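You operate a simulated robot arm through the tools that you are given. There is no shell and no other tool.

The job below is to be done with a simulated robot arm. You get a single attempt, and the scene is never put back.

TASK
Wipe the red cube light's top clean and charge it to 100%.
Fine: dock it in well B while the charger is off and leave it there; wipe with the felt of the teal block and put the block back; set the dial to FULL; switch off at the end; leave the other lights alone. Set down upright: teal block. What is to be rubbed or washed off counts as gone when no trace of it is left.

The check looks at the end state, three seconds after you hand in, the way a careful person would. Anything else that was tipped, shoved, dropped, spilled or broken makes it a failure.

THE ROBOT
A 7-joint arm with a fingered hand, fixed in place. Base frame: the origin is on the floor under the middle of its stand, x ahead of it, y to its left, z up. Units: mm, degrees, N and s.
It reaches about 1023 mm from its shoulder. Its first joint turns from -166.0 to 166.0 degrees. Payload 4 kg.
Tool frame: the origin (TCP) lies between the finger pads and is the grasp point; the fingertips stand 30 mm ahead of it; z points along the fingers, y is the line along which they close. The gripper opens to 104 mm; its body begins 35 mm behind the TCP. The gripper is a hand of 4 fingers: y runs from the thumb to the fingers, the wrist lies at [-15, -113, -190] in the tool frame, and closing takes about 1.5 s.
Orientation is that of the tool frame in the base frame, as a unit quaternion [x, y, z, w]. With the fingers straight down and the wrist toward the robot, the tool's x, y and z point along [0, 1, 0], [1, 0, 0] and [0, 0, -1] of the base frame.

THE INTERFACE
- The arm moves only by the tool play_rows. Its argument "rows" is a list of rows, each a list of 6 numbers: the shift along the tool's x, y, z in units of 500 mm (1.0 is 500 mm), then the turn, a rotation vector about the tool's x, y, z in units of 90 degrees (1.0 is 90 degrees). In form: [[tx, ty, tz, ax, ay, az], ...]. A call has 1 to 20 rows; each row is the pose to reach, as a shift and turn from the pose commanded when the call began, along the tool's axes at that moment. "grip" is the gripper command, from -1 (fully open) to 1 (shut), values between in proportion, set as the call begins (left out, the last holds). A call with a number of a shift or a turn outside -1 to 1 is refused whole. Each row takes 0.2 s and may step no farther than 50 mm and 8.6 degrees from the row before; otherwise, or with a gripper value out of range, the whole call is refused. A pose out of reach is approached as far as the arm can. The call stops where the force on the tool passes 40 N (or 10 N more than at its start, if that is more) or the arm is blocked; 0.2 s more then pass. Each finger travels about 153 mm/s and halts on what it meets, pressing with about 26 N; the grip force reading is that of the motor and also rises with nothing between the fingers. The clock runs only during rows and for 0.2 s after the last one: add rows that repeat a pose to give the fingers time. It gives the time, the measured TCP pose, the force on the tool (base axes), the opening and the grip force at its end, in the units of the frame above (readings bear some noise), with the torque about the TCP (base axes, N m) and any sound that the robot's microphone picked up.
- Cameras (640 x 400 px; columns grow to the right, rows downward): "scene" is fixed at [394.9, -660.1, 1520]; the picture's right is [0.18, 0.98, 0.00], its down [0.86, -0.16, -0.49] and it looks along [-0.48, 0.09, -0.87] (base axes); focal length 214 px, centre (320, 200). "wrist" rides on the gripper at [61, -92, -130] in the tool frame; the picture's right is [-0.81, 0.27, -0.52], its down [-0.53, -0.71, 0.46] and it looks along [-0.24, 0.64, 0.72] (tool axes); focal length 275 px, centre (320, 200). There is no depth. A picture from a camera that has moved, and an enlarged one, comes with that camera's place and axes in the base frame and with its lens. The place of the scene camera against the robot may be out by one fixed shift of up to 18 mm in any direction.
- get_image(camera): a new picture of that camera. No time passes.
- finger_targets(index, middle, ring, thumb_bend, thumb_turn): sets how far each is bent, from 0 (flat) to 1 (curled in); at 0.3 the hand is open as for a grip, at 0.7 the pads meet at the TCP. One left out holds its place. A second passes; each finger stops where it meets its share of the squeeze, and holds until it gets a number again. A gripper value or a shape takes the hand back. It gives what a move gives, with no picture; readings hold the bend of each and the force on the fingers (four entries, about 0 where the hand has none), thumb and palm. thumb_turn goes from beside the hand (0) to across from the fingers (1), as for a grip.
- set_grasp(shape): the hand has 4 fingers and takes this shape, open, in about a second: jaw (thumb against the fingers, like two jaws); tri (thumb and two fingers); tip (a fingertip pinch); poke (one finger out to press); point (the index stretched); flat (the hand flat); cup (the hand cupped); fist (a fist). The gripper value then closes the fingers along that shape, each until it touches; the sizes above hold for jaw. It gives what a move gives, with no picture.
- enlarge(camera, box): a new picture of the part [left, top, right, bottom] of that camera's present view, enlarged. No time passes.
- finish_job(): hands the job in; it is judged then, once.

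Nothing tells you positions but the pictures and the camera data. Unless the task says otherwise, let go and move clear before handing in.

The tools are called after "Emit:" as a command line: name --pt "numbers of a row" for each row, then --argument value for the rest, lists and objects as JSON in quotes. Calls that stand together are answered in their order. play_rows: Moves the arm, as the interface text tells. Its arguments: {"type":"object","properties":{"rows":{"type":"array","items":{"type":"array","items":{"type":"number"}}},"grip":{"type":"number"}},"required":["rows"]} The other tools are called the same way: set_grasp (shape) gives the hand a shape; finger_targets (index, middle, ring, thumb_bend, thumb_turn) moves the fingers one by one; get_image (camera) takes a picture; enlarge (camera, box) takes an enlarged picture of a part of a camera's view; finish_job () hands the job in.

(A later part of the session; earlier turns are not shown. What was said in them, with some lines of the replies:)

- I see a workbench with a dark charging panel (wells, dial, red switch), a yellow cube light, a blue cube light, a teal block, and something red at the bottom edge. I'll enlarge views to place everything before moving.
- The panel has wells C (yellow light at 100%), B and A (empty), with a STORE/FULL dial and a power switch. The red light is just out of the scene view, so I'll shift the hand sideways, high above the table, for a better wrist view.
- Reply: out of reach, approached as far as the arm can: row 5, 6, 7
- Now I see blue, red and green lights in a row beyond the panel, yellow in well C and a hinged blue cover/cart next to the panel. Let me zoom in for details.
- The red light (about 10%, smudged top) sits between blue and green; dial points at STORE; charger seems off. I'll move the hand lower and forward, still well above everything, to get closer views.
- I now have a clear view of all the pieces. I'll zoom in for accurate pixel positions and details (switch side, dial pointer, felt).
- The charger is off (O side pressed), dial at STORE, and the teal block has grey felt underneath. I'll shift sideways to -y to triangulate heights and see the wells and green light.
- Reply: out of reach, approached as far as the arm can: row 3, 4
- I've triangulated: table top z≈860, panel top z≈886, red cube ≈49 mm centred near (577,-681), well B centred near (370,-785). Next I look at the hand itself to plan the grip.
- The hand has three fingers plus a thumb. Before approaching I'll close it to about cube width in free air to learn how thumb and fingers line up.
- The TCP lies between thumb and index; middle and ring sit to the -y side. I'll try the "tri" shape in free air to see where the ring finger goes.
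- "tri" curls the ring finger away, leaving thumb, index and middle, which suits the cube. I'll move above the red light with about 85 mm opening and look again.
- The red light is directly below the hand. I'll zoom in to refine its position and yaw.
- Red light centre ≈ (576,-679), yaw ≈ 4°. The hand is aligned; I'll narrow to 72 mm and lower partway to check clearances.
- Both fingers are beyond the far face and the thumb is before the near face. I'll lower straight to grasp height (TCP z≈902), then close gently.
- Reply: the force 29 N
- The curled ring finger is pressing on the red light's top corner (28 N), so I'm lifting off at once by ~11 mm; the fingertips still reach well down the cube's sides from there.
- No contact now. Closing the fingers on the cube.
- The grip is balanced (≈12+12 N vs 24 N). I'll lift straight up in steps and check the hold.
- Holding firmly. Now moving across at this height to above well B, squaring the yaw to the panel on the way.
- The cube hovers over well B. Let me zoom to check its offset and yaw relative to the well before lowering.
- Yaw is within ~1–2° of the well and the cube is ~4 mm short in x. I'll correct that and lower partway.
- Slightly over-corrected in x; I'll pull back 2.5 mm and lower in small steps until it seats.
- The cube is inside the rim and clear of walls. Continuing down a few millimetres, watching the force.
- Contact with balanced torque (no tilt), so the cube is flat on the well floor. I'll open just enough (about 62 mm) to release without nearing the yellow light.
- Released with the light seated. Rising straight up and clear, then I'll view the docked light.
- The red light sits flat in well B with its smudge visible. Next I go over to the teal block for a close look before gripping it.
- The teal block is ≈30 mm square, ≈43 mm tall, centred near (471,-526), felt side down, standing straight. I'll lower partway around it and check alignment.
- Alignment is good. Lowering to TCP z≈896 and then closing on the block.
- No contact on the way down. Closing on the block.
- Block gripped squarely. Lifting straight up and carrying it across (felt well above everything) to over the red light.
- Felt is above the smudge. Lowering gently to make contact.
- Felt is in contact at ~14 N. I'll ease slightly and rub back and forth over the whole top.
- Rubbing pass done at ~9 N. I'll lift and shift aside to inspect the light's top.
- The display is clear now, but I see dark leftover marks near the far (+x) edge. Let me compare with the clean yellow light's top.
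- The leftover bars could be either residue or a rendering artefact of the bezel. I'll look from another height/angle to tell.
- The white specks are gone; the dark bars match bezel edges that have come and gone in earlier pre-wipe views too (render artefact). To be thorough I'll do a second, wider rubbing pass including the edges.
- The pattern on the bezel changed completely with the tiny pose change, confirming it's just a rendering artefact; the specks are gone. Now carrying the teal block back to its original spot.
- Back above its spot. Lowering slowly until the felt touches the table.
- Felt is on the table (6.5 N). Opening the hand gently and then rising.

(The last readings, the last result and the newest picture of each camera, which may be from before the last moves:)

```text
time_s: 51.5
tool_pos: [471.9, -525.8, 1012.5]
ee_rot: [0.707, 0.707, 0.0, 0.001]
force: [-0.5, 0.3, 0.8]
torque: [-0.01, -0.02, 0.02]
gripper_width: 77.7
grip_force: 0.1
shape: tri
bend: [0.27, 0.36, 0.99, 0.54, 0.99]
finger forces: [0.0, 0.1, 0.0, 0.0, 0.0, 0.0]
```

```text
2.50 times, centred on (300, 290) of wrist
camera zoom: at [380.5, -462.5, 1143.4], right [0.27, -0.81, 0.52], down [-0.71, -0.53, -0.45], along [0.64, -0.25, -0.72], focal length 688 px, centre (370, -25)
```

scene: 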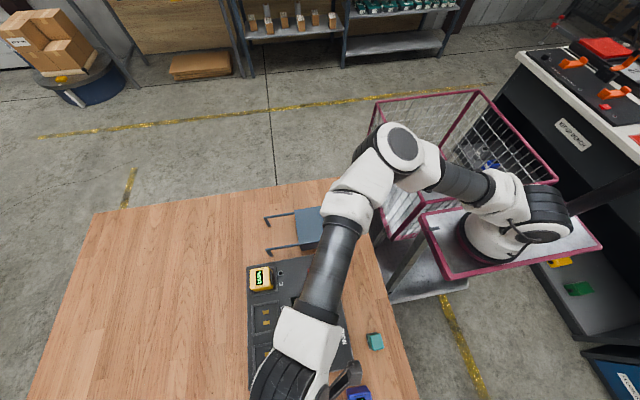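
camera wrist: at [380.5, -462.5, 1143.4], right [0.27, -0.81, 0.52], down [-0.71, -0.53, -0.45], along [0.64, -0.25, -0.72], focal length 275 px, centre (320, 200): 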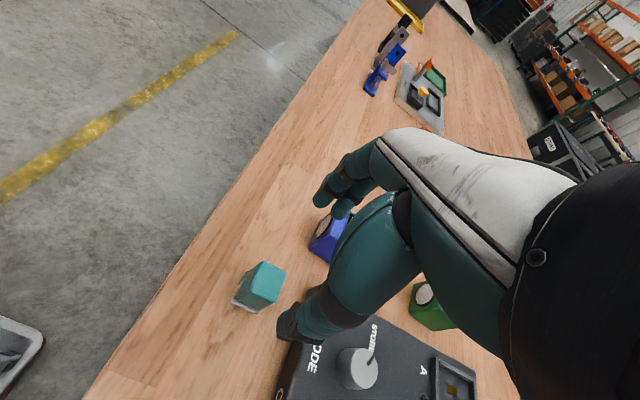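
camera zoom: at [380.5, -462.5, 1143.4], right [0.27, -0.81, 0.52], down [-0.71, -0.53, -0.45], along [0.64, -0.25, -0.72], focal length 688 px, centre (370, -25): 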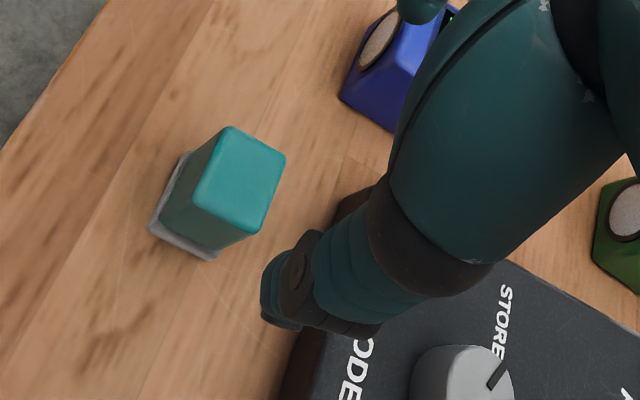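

The block stands upright at its spot (within a few mm). Next the dial: I'll move above it while pre-turning the hand about 60° counter-clockwise so I can then turn it clockwise by ~120°.

Emit:
play_rows --pt "-0.025 -0.007 0.0 0 0 -0.08" --pt "-0.051 -0.013 0.0 0 0 -0.16" --pt "-0.076 -0.02 0.0 0 0 -0.24" --pt "-0.101 -0.026 0.0 0 0 -0.32" --pt "-0.127 -0.033 0.0 0 0 -0.4" --pt "-0.152 -0.039 0.0 0 0 -0.48" --pt "-0.177 -0.046 0.0 0 0 -0.56" --pt "-0.203 -0.052 0.01 0 0 -0.63" --pt "-0.228 -0.058 0.025 0 0 -0.667" --pt "-0.228 -0.058 0.025 0 0 -0.667"

Emit:
get_image --camera "wrist"

Emit:
get_image --camera "scene"

```text
time_s: 53.7
tool_pos: [443.6, -639.7, 1000.4]
ee_rot: [0.258, 0.966, -0.001, 0.001]
force: [0.0, -0.6, 0.2]
torque: [0.01, -0.01, -0.01]
gripper_width: 77.6
grip_force: 0.0
shape: tri
bend: [0.27, 0.36, 0.99, 0.54, 0.99]
finger forces: [0.0, 0.1, 0.0, 0.0, 0.1, 0.1]
```

```text
taken
camera wrist: at [343.9, -686.6, 1130.4], right [0.84, -0.17, 0.52], down [0.11, -0.88, -0.45], along [0.53, 0.44, -0.73], focal length 275 px, centre (320, 200)
```

wrist: 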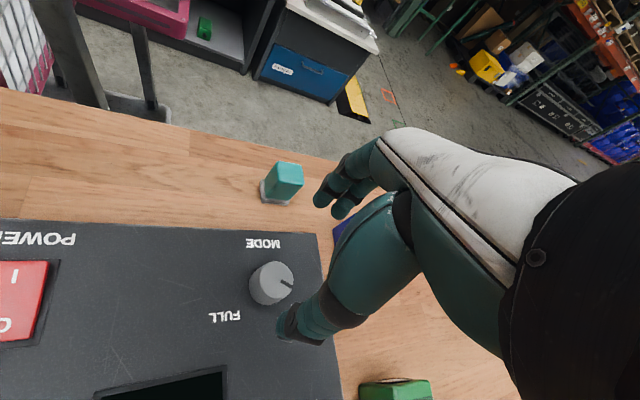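

```text
taken
```

scene: 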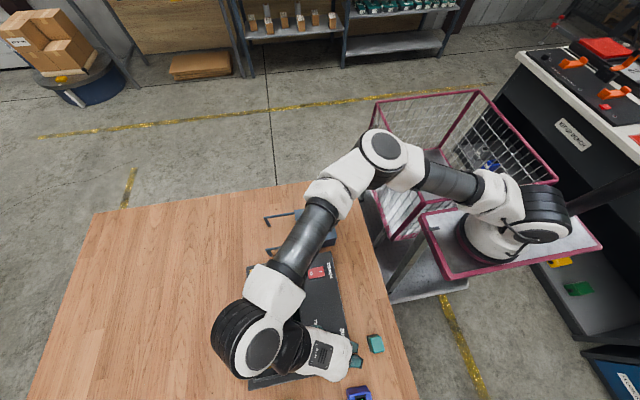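

Let me zoom on the dial for an accurate centre and pointer angle.

Emit:
enlarge --camera "wrist" --box '[200, 225, 340, 345]'

```text
3.33 times, centred on (270, 285) of wrist
camera zoom: at [343.9, -686.6, 1130.4], right [0.84, -0.17, 0.52], down [0.11, -0.88, -0.45], along [0.53, 0.44, -0.73], focal length 918 px, centre (487, -83)
```

zoom: 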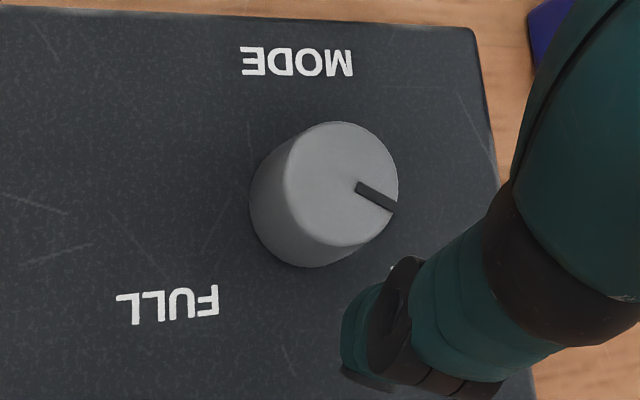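

Dial centre ≈ (442.6,-639), pointer at −27°, FULL at about −150°. Lowering around the dial with the fingertips just above the panel.

Emit:
play_rows --pt "0.002 0 0.05 0 0 0" --pt "0.002 0 0.1 0 0 0" --pt "0.002 0 0.13 0 0 0" --pt "0.002 0 0.15 0 0 0" --pt "0.002 0 0.158 0 0 0" --pt "0.002 0 0.158 0 0 0"

Emit:
get_image --camera "wrist"

Emit:
enlarge --camera "wrist" --box '[220, 160, 420, 340]'

```text
time_s: 55.1
tool_pos: [444.0, -638.7, 921.6]
ee_rot: [0.259, 0.966, -0.001, 0.0]
force: [-0.2, 0.1, -1.1]
torque: [-0.01, 0.0, 0.0]
gripper_width: 77.6
grip_force: 0.1
shape: tri
bend: [0.27, 0.36, 0.99, 0.54, 0.99]
finger forces: [0.0, 0.1, 0.0, 0.0, 0.0, 0.0]
```

```text
taken
camera wrist: at [343.3, -685.5, 1051.6], right [0.84, -0.17, 0.52], down [0.1, -0.88, -0.45], along [0.53, 0.44, -0.73], focal length 275 px, centre (320, 200)
```

wrist: 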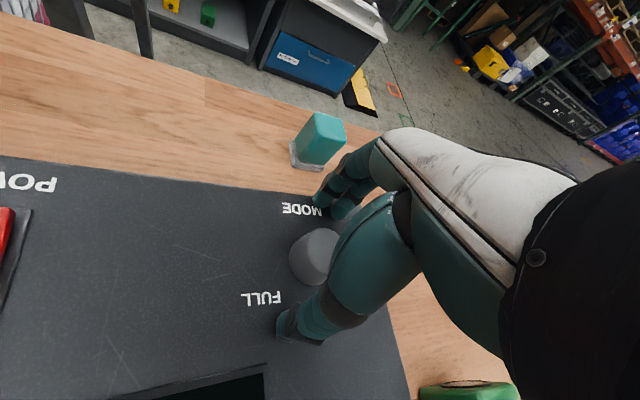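

```text
2.22 times, centred on (320, 250) of wrist
camera zoom: at [343.3, -685.5, 1051.6], right [0.84, -0.17, 0.52], down [0.1, -0.88, -0.45], along [0.53, 0.44, -0.73], focal length 612 px, centre (320, 89)
```

zoom: 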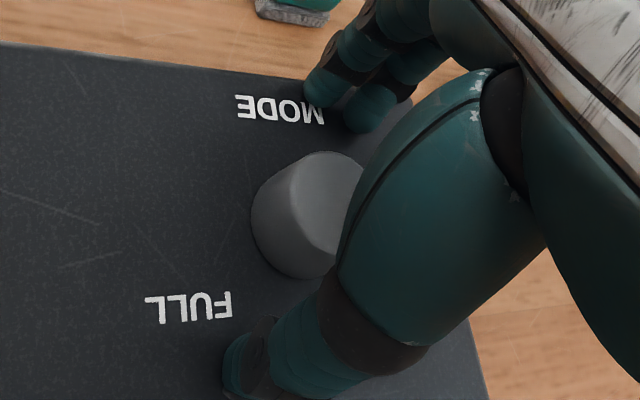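

The dial is between thumb and fingers, centred within ~2 mm. Closing on it.

Emit:
play_rows --pt "0.003 0 0 0 0 0" --pt "0.003 0 0 0 0 0" --pt "0.003 0 0 0 0 0" --pt "0.003 0 0 0 0 0" --pt "0.003 0 0 0 0 0" --pt "0.003 0 0 0 0 0" --pt "0.003 0 0 0 0 0" --grip 0.7

Emit:
enlarge --camera "wrist" --box '[220, 160, 420, 340]'

```text
time_s: 56.7
tool_pos: [441.1, -637.0, 921.3]
ee_rot: [0.258, 0.966, -0.001, 0.0]
force: [-1.5, -2.4, -0.6]
torque: [-0.09, 0.09, 0.0]
gripper_width: 22.0
grip_force: 26.1
shape: tri
bend: [0.73, 0.57, 1.0, 0.73, 1.0]
finger forces: [9.8, 12.0, 0.0, 0.0, 25.4, 0.0]
```

```text
2.22 times, centred on (320, 250) of wrist
camera zoom: at [341.8, -684.8, 1051.7], right [0.84, -0.17, 0.52], down [0.1, -0.88, -0.45], along [0.53, 0.44, -0.73], focal length 612 px, centre (320, 89)
```

zoom: 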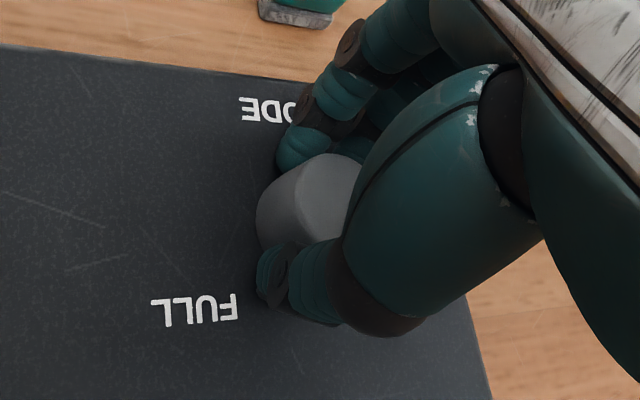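

Gripped with small side load. Turning clockwise 60° first and checking.

Emit:
play_rows --pt "0 0 0 0 0 0.08" --pt "0 0 0 0 0 0.16" --pt "0 0 0 0 0 0.24" --pt "0 0 0 0 0 0.32" --pt "0 0 0 0 0 0.4" --pt "0 0 0 0 0 0.48" --pt "0 0 0 0 0 0.56" --pt "0 0 0 0 0 0.64" --pt "0 0 0 0 0 0.667" --pt "0 0 0 0 0 0.667"

Emit:
get_image --camera "wrist"

Emit:
enlarge --camera "wrist" --box '[220, 160, 420, 340]'

```text
time_s: 58.9
tool_pos: [441.3, -637.3, 920.7]
ee_rot: [0.708, 0.707, -0.001, 0.001]
force: [12.1, 8.6, -0.5]
torque: [0.21, -0.49, 0.08]
gripper_width: 21.8
grip_force: 26.4
shape: tri
bend: [0.73, 0.54, 1.0, 0.75, 1.0]
finger forces: [16.5, 17.7, 0.1, 0.1, 20.8, 0.1]
```

```text
taken
camera wrist: at [348.7, -574.2, 1051.8], right [0.27, -0.81, 0.52], down [-0.71, -0.53, -0.46], along [0.64, -0.25, -0.72], focal length 275 px, centre (320, 200)
```

wrist: 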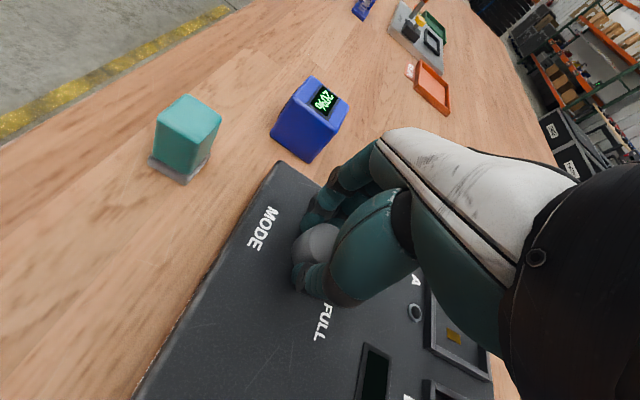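

```text
2.22 times, centred on (320, 250) of wrist
camera zoom: at [348.7, -574.2, 1051.8], right [0.27, -0.81, 0.52], down [-0.71, -0.53, -0.46], along [0.64, -0.25, -0.72], focal length 612 px, centre (320, 89)
```

zoom: 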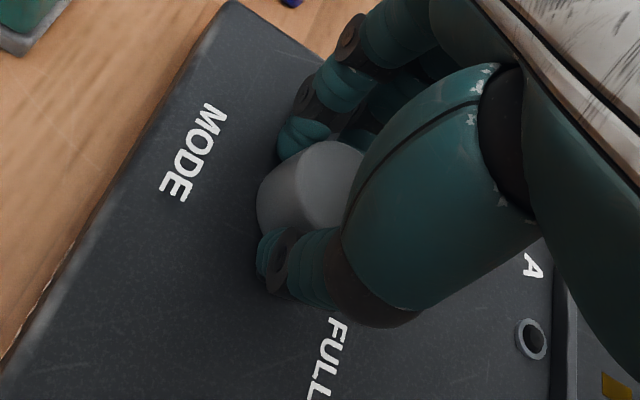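

The dial turned 60° with ~15 N side load from slight eccentricity. I'll compensate ~2 mm while turning the remaining 60°.

Emit:
play_rows --pt "0.0014 0.0024 0 0 0 0.0" --pt "0.0014 0.0028 0 0 0 0.08" --pt "0.0014 0.0032 0 0 0 0.16" --pt "0.0012 0.0035 0 0 0 0.24" --pt "0.001 0.0038 0 0 0 0.32" --pt "0.0008 0.004 0 0 0 0.4" --pt "0.0005 0.0044 0 0 0 0.48" --pt "0.0003 0.0046 0 0 0 0.56" --pt "0 0.0048 0 0 0 0.64" --pt "0 0.0048 0 0 0 0.667" --pt "0 0.0048 0 0 0 0.667"

Emit:
get_image --camera "wrist"

Emit:
get_image --camera "scene"

```text
time_s: 61.3
tool_pos: [444.5, -634.4, 921.4]
ee_rot: [0.966, 0.26, 0.0, 0.0]
force: [16.7, 4.9, 10.0]
torque: [-0.02, -0.48, 0.28]
gripper_width: 23.1
grip_force: 26.0
shape: tri
bend: [0.73, 0.54, 1.0, 0.75, 1.0]
finger forces: [16.9, 16.2, 0.0, 0.0, 26.0, 0.0]
out of reach, approached as far as the arm can: row 9, 10
```

```text
taken
camera wrist: at [450.8, -524.3, 1051.5], right [-0.56, -0.64, 0.52], down [-0.82, 0.35, -0.46], along [0.11, -0.68, -0.72], focal length 275 px, centre (320, 200)
```

wrist: 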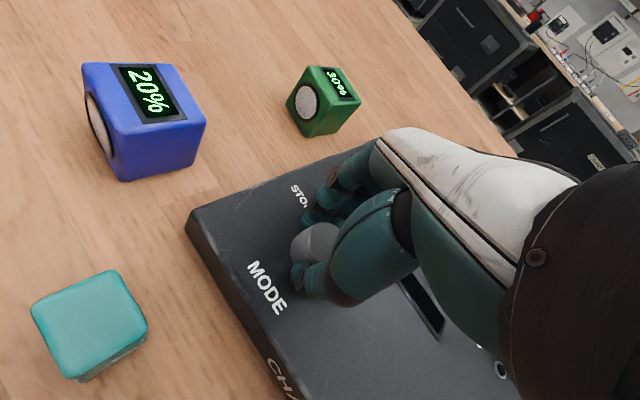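

```text
taken
```

scene: 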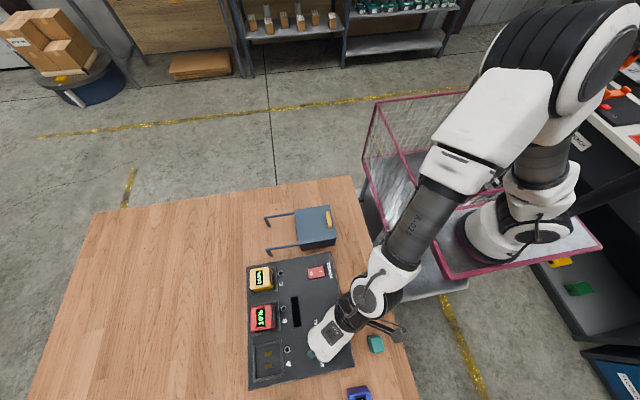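

The dial has been turned the full 120°. Opening the fingers and rising straight up to check the pointer.

Emit:
play_rows --pt "0 0 0 0 0 0" --pt "0 0 0 0 0 0" --pt "0 0 0 0 0 0" --pt "0 0 0 0 0 0" --pt "0 0 0 0 0 0" --grip -0.5

Emit:
play_rows --pt "0 0 -0.03 0 0 0" --pt "0 0 -0.08 0 0 0" --pt "0 0 -0.13 0 0 0" --pt "0 0 -0.18 0 0 0" --pt "0 0 -0.18 0 0 0"

Emit:
get_image --camera "wrist"

Emit:
enlarge --camera "wrist" --box '[220, 200, 400, 350]'

```text
time_s: 62.5
tool_pos: [442.9, -637.9, 923.4]
ee_rot: [0.966, 0.258, 0.0, 0.0]
force: [-0.1, 1.2, 0.4]
torque: [0.0, -0.01, -0.01]
gripper_width: 77.6
grip_force: 0.1
shape: tri
bend: [0.27, 0.36, 0.99, 0.54, 0.99]
finger forces: [0.0, 0.1, 0.0, 0.0, 0.0, 0.1]
```

```text
time_s: 63.7
tool_pos: [443.7, -638.0, 1011.5]
ee_rot: [0.966, 0.259, 0.0, 0.001]
force: [0.1, 0.0, -0.2]
torque: [0.01, 0.0, -0.03]
gripper_width: 77.6
grip_force: 0.0
shape: tri
bend: [0.27, 0.36, 0.99, 0.54, 0.99]
finger forces: [0.1, 0.0, 0.0, 0.0, 0.1, 0.0]
```

```text
taken
camera wrist: at [449.9, -526.1, 1141.9], right [-0.56, -0.64, 0.52], down [-0.82, 0.35, -0.46], along [0.11, -0.68, -0.72], focal length 275 px, centre (320, 200)
```

wrist: 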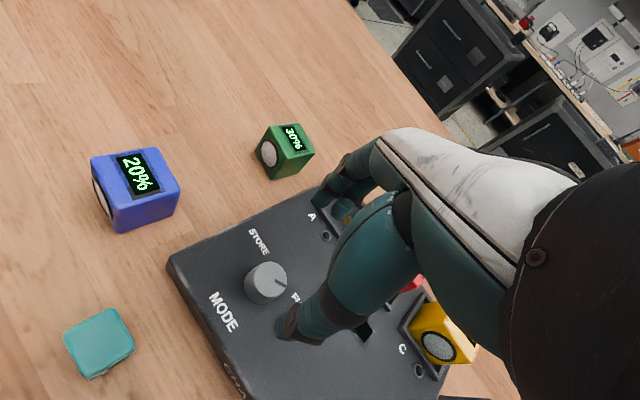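

```text
2.67 times, centred on (310, 275) of wrist
camera zoom: at [449.9, -526.1, 1141.9], right [-0.56, -0.64, 0.52], down [-0.82, 0.35, -0.46], along [0.11, -0.68, -0.72], focal length 734 px, centre (347, 0)
```

zoom: 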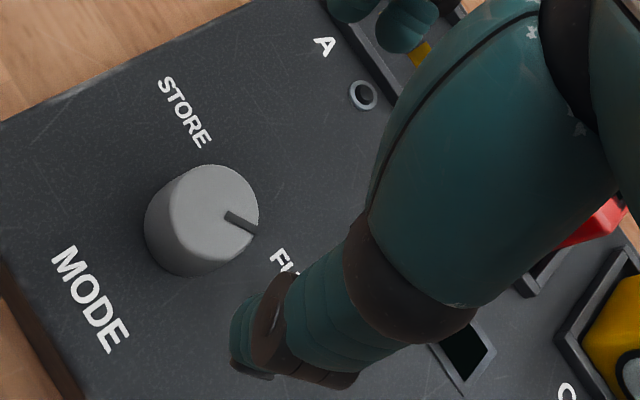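

The pointer now aims at FULL (≈ −147°). Next, I'll bring the hand back to its normal yaw over the power switch and form the poke shape.

Emit:
play_rows --pt "-0.027 -0.015 0 0 0 -0.08" --pt "-0.055 -0.031 0 0 0 -0.16" --pt "-0.082 -0.046 0 0 0 -0.24" --pt "-0.11 -0.062 0 0 0 -0.32" --pt "-0.137 -0.077 0 0 0 -0.4" --pt "-0.165 -0.092 0 0 0 -0.48" --pt "-0.192 -0.108 0 0 0 -0.56" --pt "-0.22 -0.123 0 0 0 -0.64" --pt "-0.247 -0.139 0 0 0 -0.667" --pt "-0.275 -0.154 0 0 0 -0.667" --pt "-0.275 -0.154 0 0 0 -0.667"

Emit:
set_grasp --shape "poke"

Emit:
get_image --camera "wrist"

Emit:
get_image --camera "scene"

Emit:
enlarge --camera "scene" --box '[230, 230, 390, 390]'

```text
time_s: 66.1
tool_pos: [285.6, -640.1, 1011.5]
ee_rot: [0.707, 0.707, 0.0, 0.001]
force: [-0.2, -0.4, 0.2]
torque: [0.01, -0.04, -0.02]
gripper_width: 77.8
grip_force: 0.1
shape: tri
bend: [0.27, 0.36, 0.99, 0.54, 0.99]
finger forces: [0.0, 0.1, 0.1, 0.0, 0.0, 0.0]
```

```text
time_s: 67.0
tool_pos: [285.3, -640.2, 1009.9]
ee_rot: [0.708, 0.706, -0.001, 0.001]
force: [0.5, 0.6, -0.2]
torque: [0.02, 0.0, -0.05]
gripper_width: 0.0
grip_force: 0.2
shape: poke
bend: [0.7, 0.7, 0.99, 1.0, 1.0]
finger forces: [0.0, 0.0, 0.0, 0.1, 0.0, 0.0]
```

```text
taken
camera wrist: at [194.1, -576.6, 1141.4], right [0.27, -0.81, 0.52], down [-0.71, -0.53, -0.45], along [0.64, -0.25, -0.72], focal length 275 px, centre (320, 200)
```

wrist: 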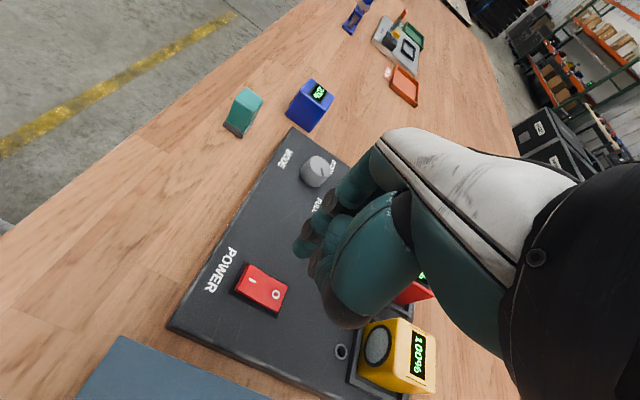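

```text
taken
```

scene: 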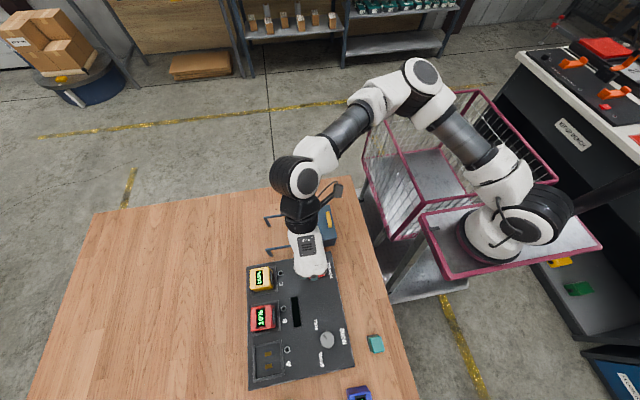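

```text
2.50 times, centred on (310, 310) of scene
camera zoom: at [394.9, -660.1, 1520.0], right [0.18, 0.98, 0.0], down [0.86, -0.16, -0.49], along [-0.48, 0.09, -0.87], focal length 536 px, centre (345, -75)
```

zoom: 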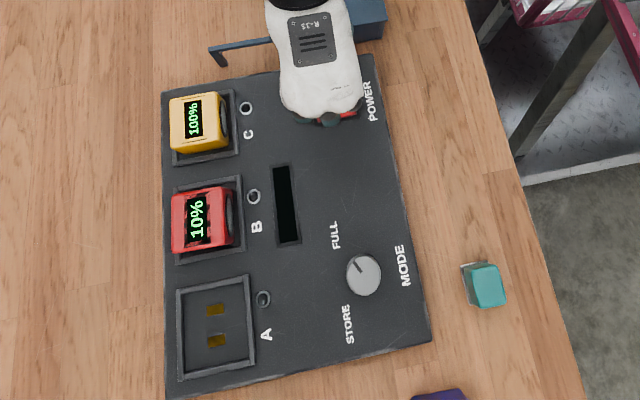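

The dial points to FULL in the scene view and the panel hasn't moved. Let me look closely at the poke shape to find the pressing fingertip.

Emit:
enlarge --camera "wrist" --box '[220, 180, 400, 340]'

Emit:
enlarge --camera "scene" --box '[280, 230, 350, 290]'

```text
2.50 times, centred on (310, 260) of wrist
camera zoom: at [194.1, -576.6, 1141.4], right [0.27, -0.81, 0.52], down [-0.71, -0.53, -0.45], along [0.64, -0.25, -0.72], focal length 688 px, centre (345, 50)
```

zoom: 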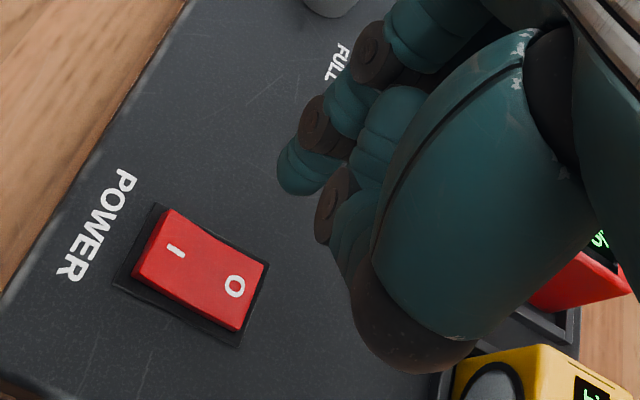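

```text
6.67 times, centred on (315, 260) of scene
camera zoom: at [394.9, -660.1, 1520.0], right [0.18, 0.98, 0.0], down [0.86, -0.16, -0.49], along [-0.48, 0.09, -0.87], focal length 1430 px, centre (353, -200)
```

zoom: 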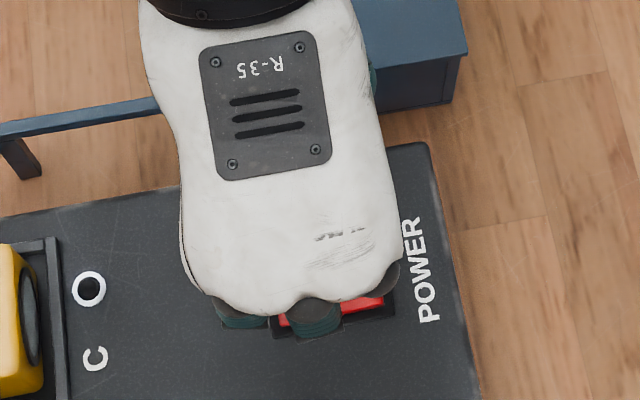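

The index tip lies close to the TCP axis, but the middle finger seems half-extended beside it. I'll curl the middle finger fully so only the index presses.

Emit:
finger_targets --middle 1.0

Emit:
enlarge --camera "wrist" --box '[220, 180, 400, 340]'

```text
time_s: 68.0
tool_pos: [287.4, -639.4, 1010.6]
ee_rot: [0.707, 0.707, 0.0, 0.001]
force: [0.0, -0.3, 0.8]
torque: [-0.01, 0.0, 0.01]
gripper_width: 29.8
grip_force: 0.0
shape: fingers
bend: [0.7, 1.0, 0.99, 1.0, 1.0]
finger forces: [0.0, 0.1, 0.0, 0.0, 0.1, 0.1]
```

```text
2.50 times, centred on (310, 260) of wrist
camera zoom: at [194.1, -576.6, 1141.4], right [0.27, -0.81, 0.52], down [-0.71, -0.53, -0.45], along [0.64, -0.25, -0.72], focal length 688 px, centre (345, 50)
```

zoom: 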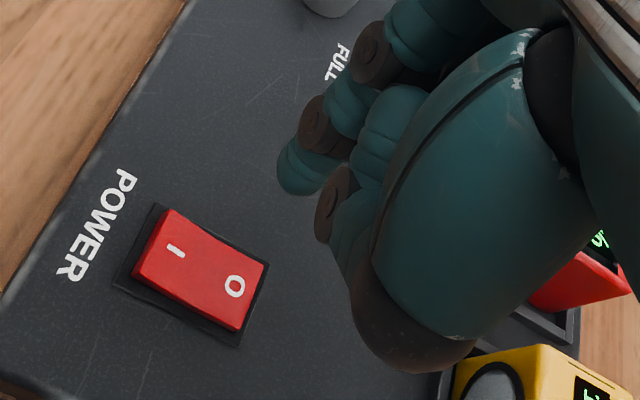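

Now only the index protrudes (the other visible digit is the thumb, curled higher). Lowering partway toward the I side to check alignment.

Emit:
play_rows --pt "0.006 0.004 0.04 0 0 0" --pt "0.011 0.008 0.09 0 0 0" --pt "0.011 0.008 0.13 0 0 0" --pt "0.011 0.008 0.13 0 0 0"

Emit:
enlarge --camera "wrist" --box '[220, 180, 400, 340]'

Emit:
enlarge --camera "scene" --box '[280, 230, 350, 290]'

```text
time_s: 69.0
tool_pos: [289.2, -634.0, 945.7]
ee_rot: [0.707, 0.707, -0.001, 0.001]
force: [0.4, 0.7, 0.6]
torque: [0.01, 0.02, -0.01]
gripper_width: 29.8
grip_force: 0.0
shape: fingers
bend: [0.7, 1.0, 0.99, 1.0, 1.0]
finger forces: [0.0, 0.0, 0.0, 0.0, 0.0, 0.0]
```

```text
2.50 times, centred on (310, 260) of wrist
camera zoom: at [198.0, -572.2, 1076.2], right [0.27, -0.81, 0.52], down [-0.71, -0.53, -0.45], along [0.64, -0.25, -0.72], focal length 688 px, centre (345, 50)
```

zoom: 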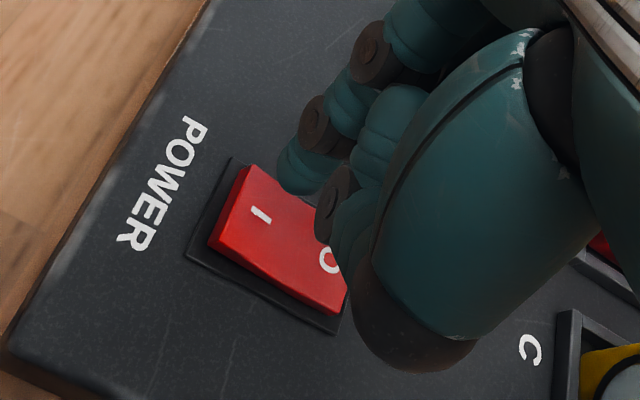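

```text
6.67 times, centred on (315, 260) of scene
camera zoom: at [394.9, -660.1, 1520.0], right [0.18, 0.98, 0.0], down [0.86, -0.16, -0.49], along [-0.48, 0.09, -0.87], focal length 1430 px, centre (353, -200)
```

zoom: 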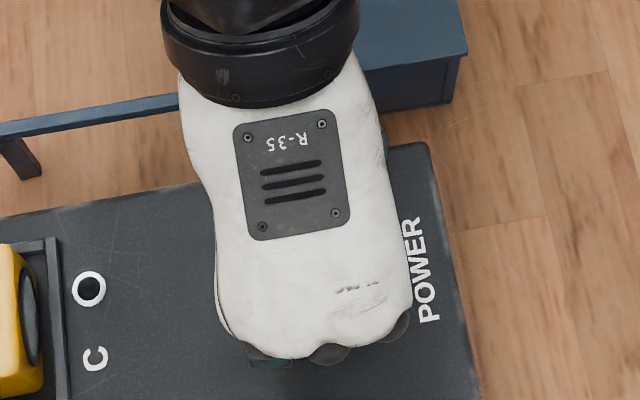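

The tip is aligned over the I mark. Descending in small steps to feel the contact.

Emit:
play_rows --pt "0 0 0.01 0 0 0" --pt "0 0 0.02 0 0 0" --pt "0 0 0.028 0 0 0" --pt "0 0 0.028 0 0 0"

Emit:
enlarge --camera "wrist" --box '[220, 180, 400, 340]'

```text
time_s: 70.0
tool_pos: [290.4, -634.4, 932.3]
ee_rot: [0.707, 0.707, -0.001, 0.001]
force: [0.5, 0.2, 0.6]
torque: [-0.01, 0.01, -0.04]
gripper_width: 29.9
grip_force: 0.0
shape: fingers
bend: [0.7, 1.0, 0.99, 1.0, 1.0]
finger forces: [0.0, 0.0, 0.1, 0.0, 0.0, 0.0]
```

```text
2.50 times, centred on (310, 260) of wrist
camera zoom: at [197.5, -571.5, 1062.0], right [0.27, -0.81, 0.52], down [-0.71, -0.53, -0.45], along [0.64, -0.25, -0.72], focal length 688 px, centre (345, 50)
```

zoom: 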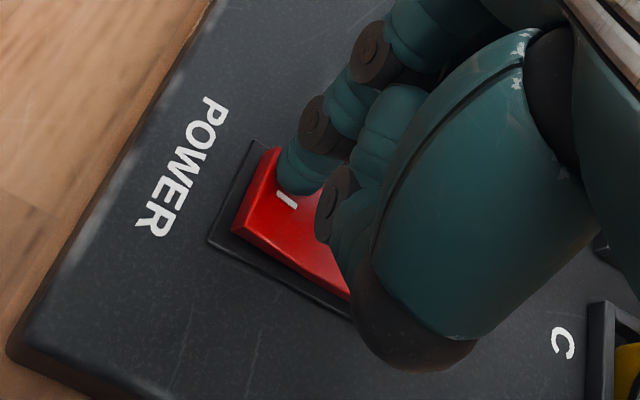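

Tip is just above the I mark. Continuing down in 2 mm steps.

Emit:
play_rows --pt "0 0 0.004 0 0 0" --pt "0 0 0.008 0 0 0" --pt "0 0 0.012 0 0 0" --pt "0 0 0.016 0 0 0"

Emit:
enlarge --camera "wrist" --box '[220, 180, 400, 340]'

```text
time_s: 71.1
tool_pos: [291.4, -633.6, 927.1]
ee_rot: [0.707, 0.707, 0.0, 0.003]
force: [0.8, 4.1, 11.6]
torque: [0.18, -0.03, -0.01]
gripper_width: 28.5
grip_force: 6.3
shape: fingers
bend: [0.7, 1.0, 0.99, 1.0, 1.0]
finger forces: [12.4, 0.0, 0.1, 0.1, 0.0, 0.0]
stopped in row 4: the force on the tool passed its limit at 42 N (the readings are from after the stop); the commanded pose is now the measured one
```

```text
2.50 times, centred on (310, 260) of wrist
camera zoom: at [199.0, -570.9, 1056.7], right [0.27, -0.81, 0.52], down [-0.71, -0.53, -0.46], along [0.65, -0.25, -0.72], focal length 688 px, centre (345, 50)
```

zoom: 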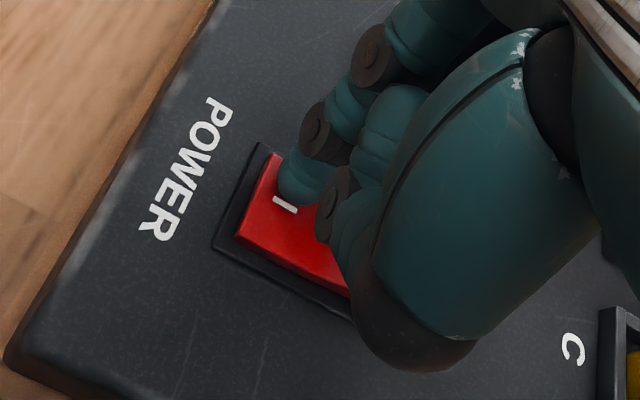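

The push hit the limit at 42 N. Lifting to see whether the rocker flipped to I and whether charging started.

Emit:
play_rows --pt "0 0 -0.02 0 0 0" --pt "0 0 -0.07 0 0 0" --pt "0 0 -0.12 0 0 0" --pt "0 0 -0.12 0 0 0"

Emit:
get_image --camera "wrist"

Emit:
enlarge --camera "wrist" --box '[200, 220, 320, 320]'

Emit:
enlarge --camera "scene" --box '[230, 250, 390, 390]'

```text
time_s: 72.1
tool_pos: [291.3, -634.8, 985.4]
ee_rot: [0.707, 0.707, 0.0, 0.003]
force: [0.3, -0.9, 0.0]
torque: [-0.02, 0.01, 0.04]
gripper_width: 29.7
grip_force: 0.2
shape: fingers
bend: [0.7, 1.0, 0.99, 1.0, 1.0]
finger forces: [0.0, 0.0, 0.0, 0.1, 0.1, 0.0]
```

```text
taken
camera wrist: at [198.8, -571.6, 1116.3], right [0.27, -0.81, 0.52], down [-0.71, -0.53, -0.46], along [0.65, -0.25, -0.72], focal length 275 px, centre (320, 200)
```

wrist: 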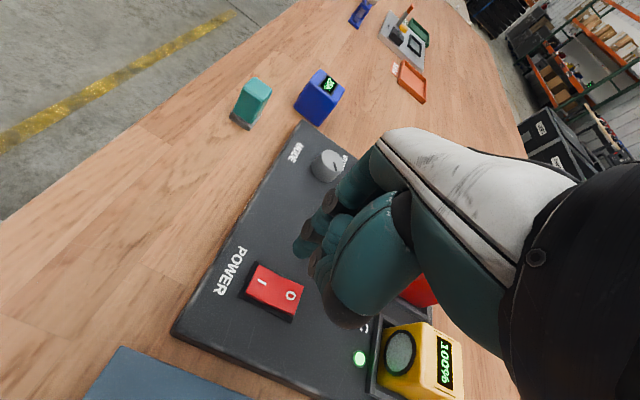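

```text
4.00 times, centred on (260, 270) of wrist
camera zoom: at [198.8, -571.6, 1116.3], right [0.27, -0.81, 0.52], down [-0.71, -0.53, -0.46], along [0.65, -0.25, -0.72], focal length 1101 px, centre (560, -80)
```

zoom: 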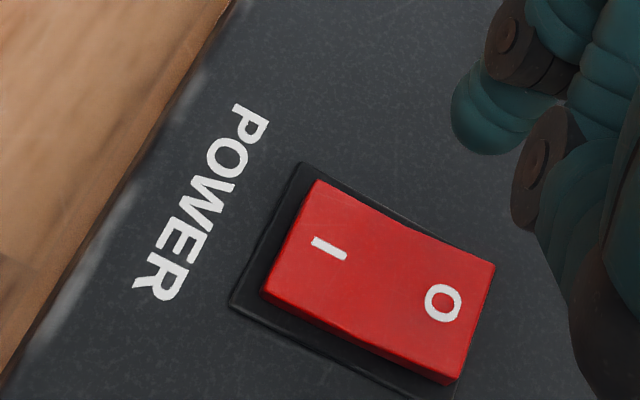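

```text
2.86 times, centred on (310, 320) of scene
camera zoom: at [394.9, -660.1, 1520.0], right [0.18, 0.98, 0.0], down [0.86, -0.16, -0.49], along [-0.48, 0.09, -0.87], focal length 613 px, centre (349, -143)
```

zoom: 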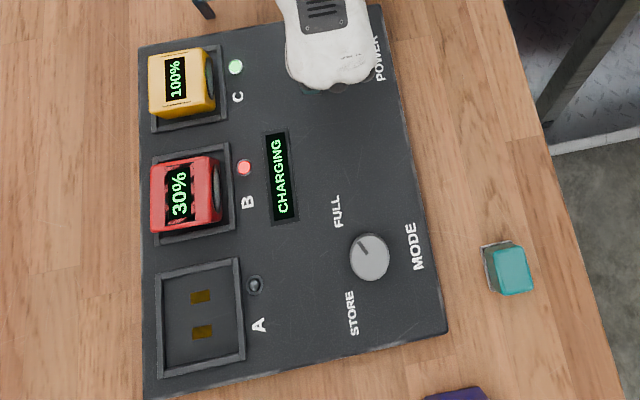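

The charger is on: display says CHARGING, red light at 30% and climbing. I'll wait, staying put above the switch.

Emit:
play_rows --pt "0 0 0 0 0 0" --pt "0 0 0 0 0 0" --pt "0 0 0 0 0 0" --pt "0 0 0 0 0 0" --pt "0 0 0 0 0 0" --pt "0 0 0 0 0 0" --pt "0 0 0 0 0 0" --pt "0 0 0 0 0 0" --pt "0 0 0 0 0 0" --pt "0 0 0 0 0 0"

Emit:
enlarge --camera "scene" --box '[230, 250, 390, 390]'

```text
time_s: 74.3
tool_pos: [292.7, -635.4, 986.3]
ee_rot: [0.708, 0.706, 0.0, 0.003]
force: [0.2, -0.4, 0.6]
torque: [0.01, -0.01, -0.01]
gripper_width: 29.7
grip_force: 0.0
shape: fingers
bend: [0.7, 1.0, 0.99, 1.0, 1.0]
finger forces: [0.1, 0.2, 0.0, 0.0, 0.0, 0.0]
```

```text
2.86 times, centred on (310, 320) of scene
camera zoom: at [394.9, -660.1, 1520.0], right [0.18, 0.98, 0.0], down [0.86, -0.16, -0.49], along [-0.48, 0.09, -0.87], focal length 613 px, centre (349, -143)
```

zoom: 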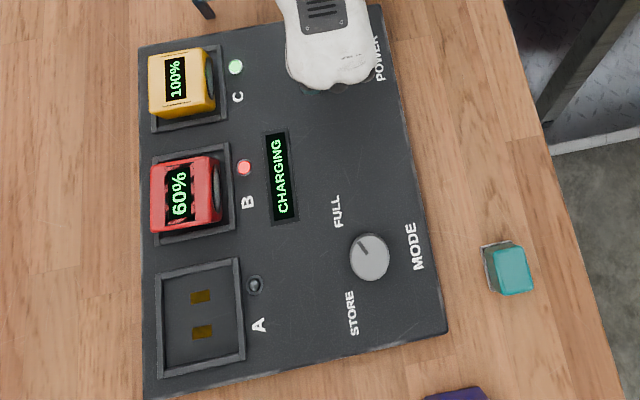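

60% and rising ~15%/s. While waiting I'll shift over the O side of the switch, staying high.

Emit:
play_rows --pt "-0.013 0 0 0 0 0" --pt "-0.026 0 0 0 0 0" --pt "-0.039 0 0 0 0 0" --pt "-0.052 0 0 0 0 0" --pt "-0.052 0 0 0 0 0" --pt "-0.052 0 0 0 0 0" --pt "-0.052 0 0 0 0 0" --pt "-0.052 0 0 0 0 0" --pt "-0.052 0 0 0 0 0" --pt "-0.052 0 0 0 0 0" --pt "-0.052 0 0 0 0 0" --pt "-0.052 0 0 0 0 0" --pt "-0.052 0 0 0 0 0" --pt "-0.052 0 0 0 0 0"

Emit:
enlarge --camera "scene" --box '[230, 250, 390, 390]'

Emit:
enlarge --camera "wrist" --box '[200, 200, 340, 320]'

```text
time_s: 77.3
tool_pos: [292.3, -661.4, 986.5]
ee_rot: [0.707, 0.707, -0.001, 0.003]
force: [1.0, -0.8, -0.8]
torque: [0.03, 0.0, -0.01]
gripper_width: 29.6
grip_force: 0.1
shape: fingers
bend: [0.7, 1.0, 0.99, 1.0, 1.0]
finger forces: [0.0, 0.0, 0.0, 0.0, 0.0, 0.0]
```

```text
2.86 times, centred on (310, 320) of scene
camera zoom: at [394.9, -660.1, 1520.0], right [0.18, 0.98, 0.0], down [0.86, -0.16, -0.49], along [-0.48, 0.09, -0.87], focal length 613 px, centre (349, -143)
```

zoom: 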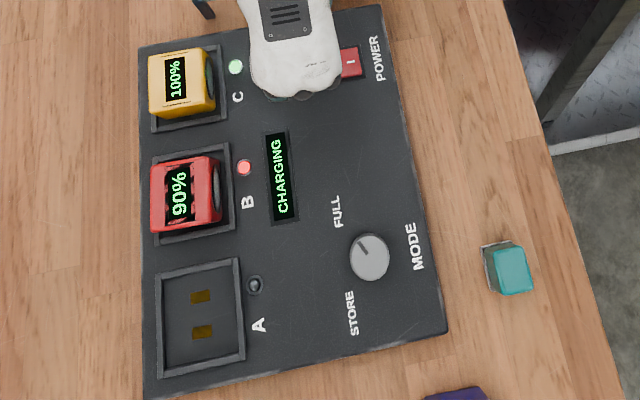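

```text
3.33 times, centred on (270, 260) of wrist
camera zoom: at [199.2, -597.6, 1116.0], right [0.27, -0.81, 0.52], down [-0.71, -0.53, -0.46], along [0.65, -0.25, -0.72], focal length 918 px, centre (487, 0)
```

zoom: 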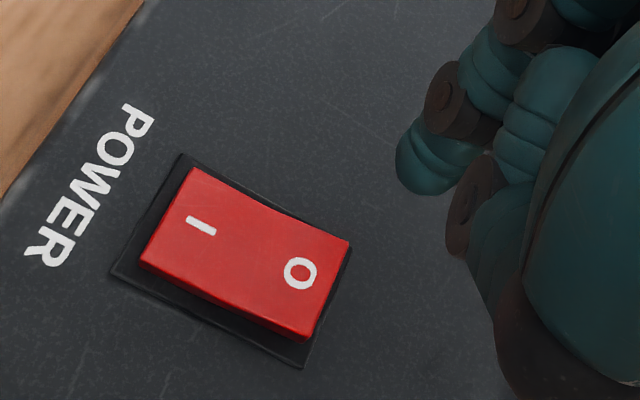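

90% now; waiting a little longer.

Emit:
play_rows --pt "0 0 0 0 0 0" --pt "0 0 0 0 0 0" --pt "0 0 0 0 0 0" --pt "0 0 0 0 0 0" --pt "0 0 0 0 0 0" --pt "0 0 0 0 0 0"

Emit:
enlarge --camera "scene" --box '[230, 250, 390, 390]'

```text
time_s: 78.7
tool_pos: [292.6, -659.7, 986.9]
ee_rot: [0.707, 0.707, 0.001, 0.003]
force: [-1.0, 0.0, 0.3]
torque: [0.0, 0.01, 0.0]
gripper_width: 29.8
grip_force: 0.1
shape: fingers
bend: [0.7, 1.0, 0.99, 1.0, 1.0]
finger forces: [0.0, 0.1, 0.0, 0.0, 0.1, 0.0]
```

```text
2.86 times, centred on (310, 320) of scene
camera zoom: at [394.9, -660.1, 1520.0], right [0.18, 0.98, 0.0], down [0.86, -0.16, -0.49], along [-0.48, 0.09, -0.87], focal length 613 px, centre (349, -143)
```

zoom: 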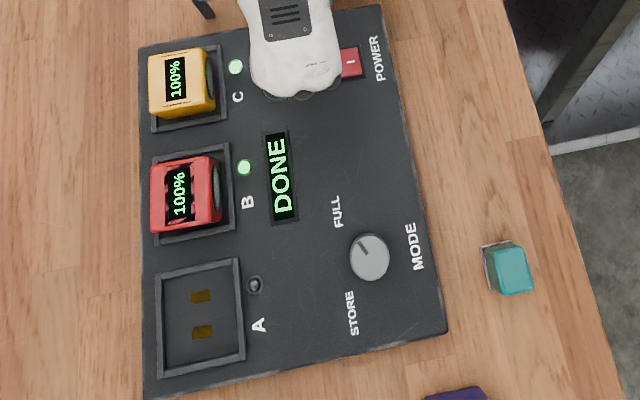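

DONE – the red light reads 100%. Now lowering onto the O side to switch off.

Emit:
play_rows --pt "0 0 0.04 0 0 0" --pt "0 0 0.08 0 0 0" --pt "0 0 0.1 0 0 0" --pt "0 0 0.1 0 0 0"

Emit:
enlarge --camera "wrist" --box '[220, 180, 400, 340]'

```text
time_s: 79.7
tool_pos: [291.4, -660.9, 936.2]
ee_rot: [0.707, 0.707, 0.0, 0.003]
force: [1.3, 0.2, 0.4]
torque: [0.0, 0.0, 0.02]
gripper_width: 29.7
grip_force: 0.0
shape: fingers
bend: [0.7, 1.0, 0.99, 1.0, 1.0]
finger forces: [0.0, 0.1, 0.0, 0.0, 0.0, 0.0]
```

```text
2.50 times, centred on (310, 260) of wrist
camera zoom: at [199.1, -597.4, 1064.7], right [0.27, -0.81, 0.52], down [-0.71, -0.53, -0.46], along [0.65, -0.25, -0.72], focal length 688 px, centre (345, 50)
```

zoom: 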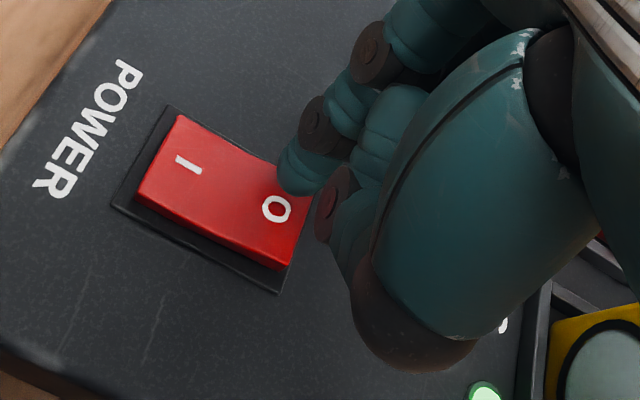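

Tip is right over the O mark. Pressing down in small steps.

Emit:
play_rows --pt "0 0 0.006 0 0 0" --pt "0 0 0.01 0 0 0" --pt "0 0 0.013 0 0 0" --pt "0 0 0.016 0 0 0" --pt "0 0 0.019 0 0 0"

Emit:
enlarge --camera "scene" --box '[230, 250, 390, 390]'

```text
time_s: 80.9
tool_pos: [291.6, -659.8, 927.6]
ee_rot: [0.707, 0.707, 0.001, 0.004]
force: [2.4, -0.1, 14.8]
torque: [0.19, -0.07, -0.07]
gripper_width: 29.4
grip_force: 7.0
shape: fingers
bend: [0.7, 1.0, 0.99, 1.0, 1.0]
finger forces: [14.7, 0.0, 0.1, 0.0, 0.0, 0.1]
```

```text
2.86 times, centred on (310, 320) of scene
camera zoom: at [394.9, -660.1, 1520.0], right [0.18, 0.98, 0.0], down [0.86, -0.16, -0.49], along [-0.48, 0.09, -0.87], focal length 613 px, centre (349, -143)
```

zoom: 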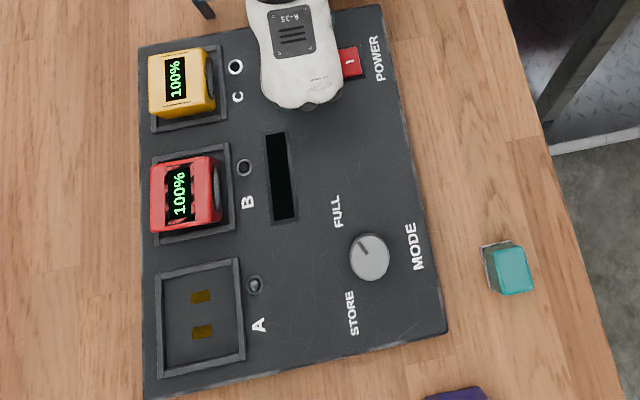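

The charger is off and the red light holds 100%. Lifting clear and moving to an overview pose for final inspection.

Emit:
play_rows --pt "0 0 -0.03 0 0 0" --pt "0 0 -0.1 0 0 0" --pt "0 0 -0.18 0 0 0" --pt "0 0 -0.25 0 0 0" --pt "-0.08 0 -0.28 0 0 0" --pt "-0.16 0 -0.28 0 0 0" --pt "-0.24 0 -0.28 0 0 0" --pt "-0.3 0 -0.28 0 0 0" --pt "-0.36 0 -0.28 0 0 0" --pt "-0.36 0 -0.28 0 0 0"

Emit:
get_image --camera "wrist"

Emit:
enlarge --camera "wrist" --box '[160, 140, 280, 260]'

Emit:
enlarge --camera "wrist" --box '[40, 20, 300, 160]'

Emit:
get_image --camera "scene"

```text
time_s: 83.1
tool_pos: [293.5, -840.0, 1068.5]
ee_rot: [0.707, 0.707, 0.0, 0.003]
force: [0.0, 0.2, -0.2]
torque: [0.0, 0.01, 0.01]
gripper_width: 29.5
grip_force: 0.0
shape: fingers
bend: [0.7, 1.0, 0.99, 1.0, 1.0]
finger forces: [0.1, 0.0, 0.0, 0.0, 0.1, 0.0]
```

```text
taken
camera wrist: at [200.7, -776.7, 1198.4], right [0.27, -0.81, 0.52], down [-0.71, -0.54, -0.46], along [0.65, -0.25, -0.72], focal length 275 px, centre (320, 200)
```

wrist: 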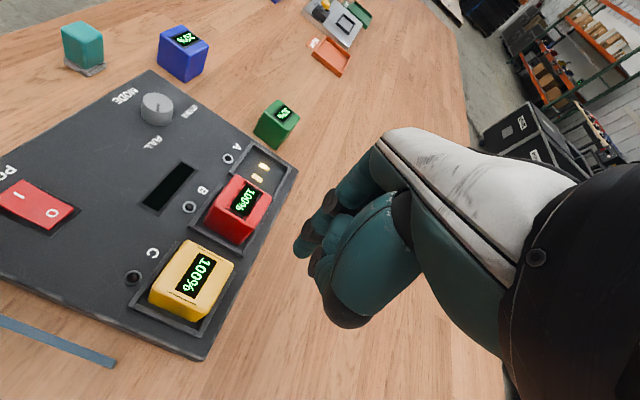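

```text
3.33 times, centred on (220, 200) of wrist
camera zoom: at [200.7, -776.7, 1198.4], right [0.27, -0.81, 0.52], down [-0.71, -0.54, -0.46], along [0.65, -0.25, -0.72], focal length 918 px, centre (653, 200)
```

zoom: 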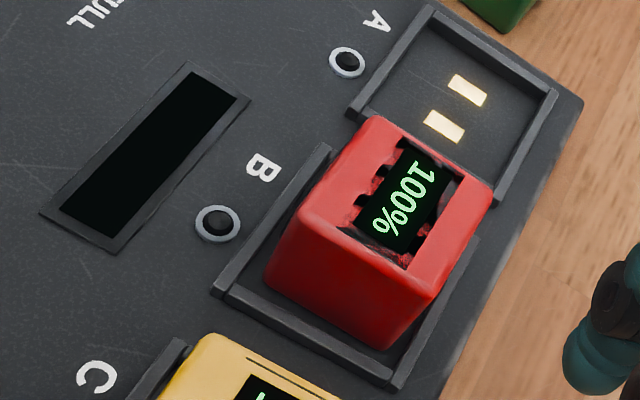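

```text
2.46 times, centred on (170, 90) of wrist
camera zoom: at [200.7, -776.7, 1198.4], right [0.27, -0.81, 0.52], down [-0.71, -0.54, -0.46], along [0.65, -0.25, -0.72], focal length 678 px, centre (689, 471)
```

zoom: 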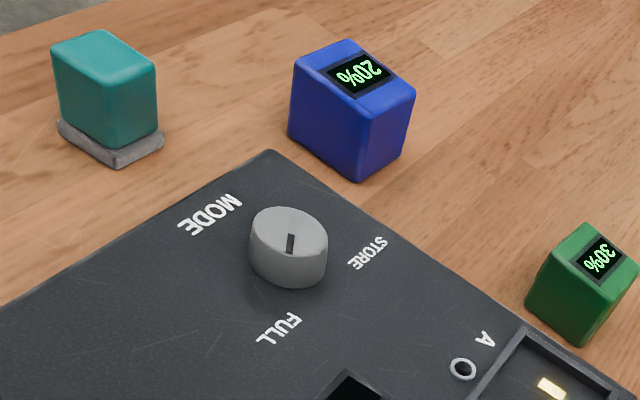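

```text
taken
```

scene: 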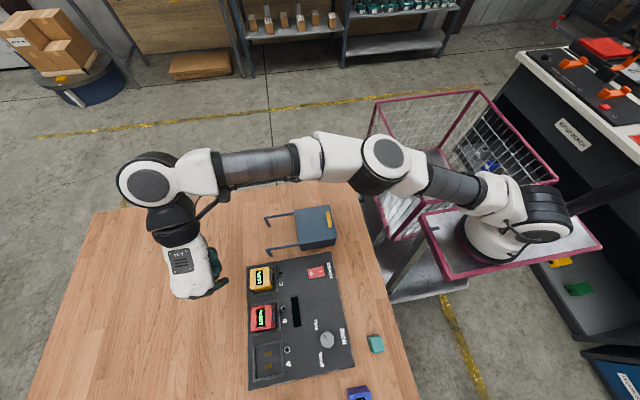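

All looks right: teal block upright, blue/green/yellow untouched, charger off, dial at FULL. I'll take a closer look at the red light's top to make sure no speck is left.

Emit:
play_rows --pt "-0.01 0.03 0.04 0 0 0" --pt "-0.02 0.06 0.08 0 0 0" --pt "-0.02 0.08 0.12 0 0 0" --pt "-0.02 0.08 0.12 0 0 0"

Emit:
get_image --camera "wrist"

Emit:
enlarge --camera "wrist" --box '[180, 150, 290, 260]'

Emit:
enlarge --camera "scene" --box '[245, 295, 285, 340]'

```text
time_s: 84.1
tool_pos: [332.9, -850.2, 1007.8]
ee_rot: [0.707, 0.707, -0.001, 0.002]
force: [-0.3, 0.8, -0.2]
torque: [-0.01, -0.01, 0.03]
gripper_width: 29.7
grip_force: 0.0
shape: fingers
bend: [0.7, 1.0, 0.99, 1.0, 1.0]
finger forces: [0.1, 0.1, 0.1, 0.0, 0.0, 0.1]
```

```text
taken
camera wrist: at [239.4, -786.0, 1137.7], right [0.27, -0.81, 0.52], down [-0.71, -0.53, -0.46], along [0.65, -0.25, -0.72], focal length 275 px, centre (320, 200)
```

wrist: 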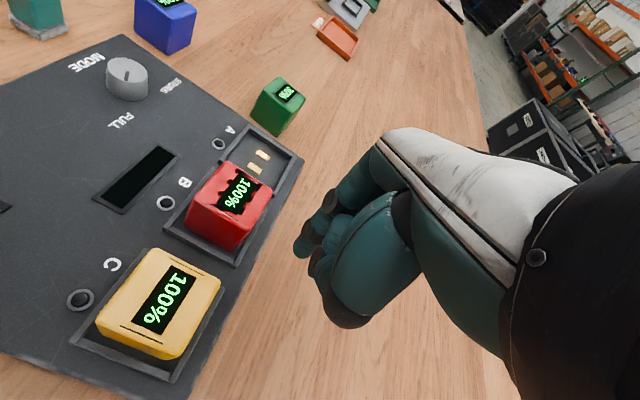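

```text
3.64 times, centred on (235, 205) of wrist
camera zoom: at [239.4, -786.0, 1137.7], right [0.27, -0.81, 0.52], down [-0.71, -0.53, -0.46], along [0.65, -0.25, -0.72], focal length 1001 px, centre (629, 182)
```

zoom: 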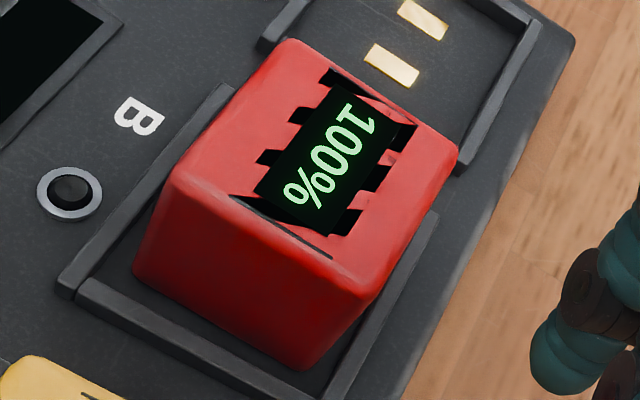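

```text
8.89 times, centred on (265, 318) of scene
camera zoom: at [394.9, -660.1, 1520.0], right [0.18, 0.98, 0.0], down [0.86, -0.16, -0.49], along [-0.48, 0.09, -0.87], focal length 1906 px, centre (809, -844)
```

zoom: 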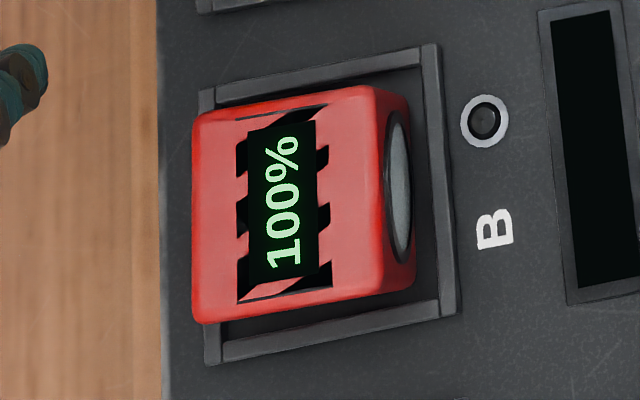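

Everything checks out: the red light is clean, at 100%, seated in well B, with the dial at FULL and the power off. The teal block is upright within about 5 mm of its original spot, and the other lights are untouched. The regular dark stripes around the display are a bezel rendering artefact, so I'm handing in.

Emit:
finish_job

```text
The job is handed in.
```

The red cube light is wiped clean, charged to 100% and left in well B. The job is handed in; I have no result from the check yet.

- **Docking and charging:** I docked the light while the charger was off and set the dial to FULL. After wiping, I switched the charger on until it read DONE at 100%, then switched it off. The charger display and indicator lights are dark again.
- **Wiping:** I rubbed the top twice with the felt of the teal block and saw no white specks left afterwards. Dark stripes still show around the display. I took them for a picture artefact, because they changed shape between passes and were already there before wiping.
- **Teal block:** It stands upright on the table, about 5 mm from where it started.
- **Other lights:** I did not touch the blue, green or yellow lights.
- **Unplanned contact:** On the first try at picking up the red light, my curled ring finger pressed its top corner with about 28 N. I lifted off at once and the light did not tip or move.
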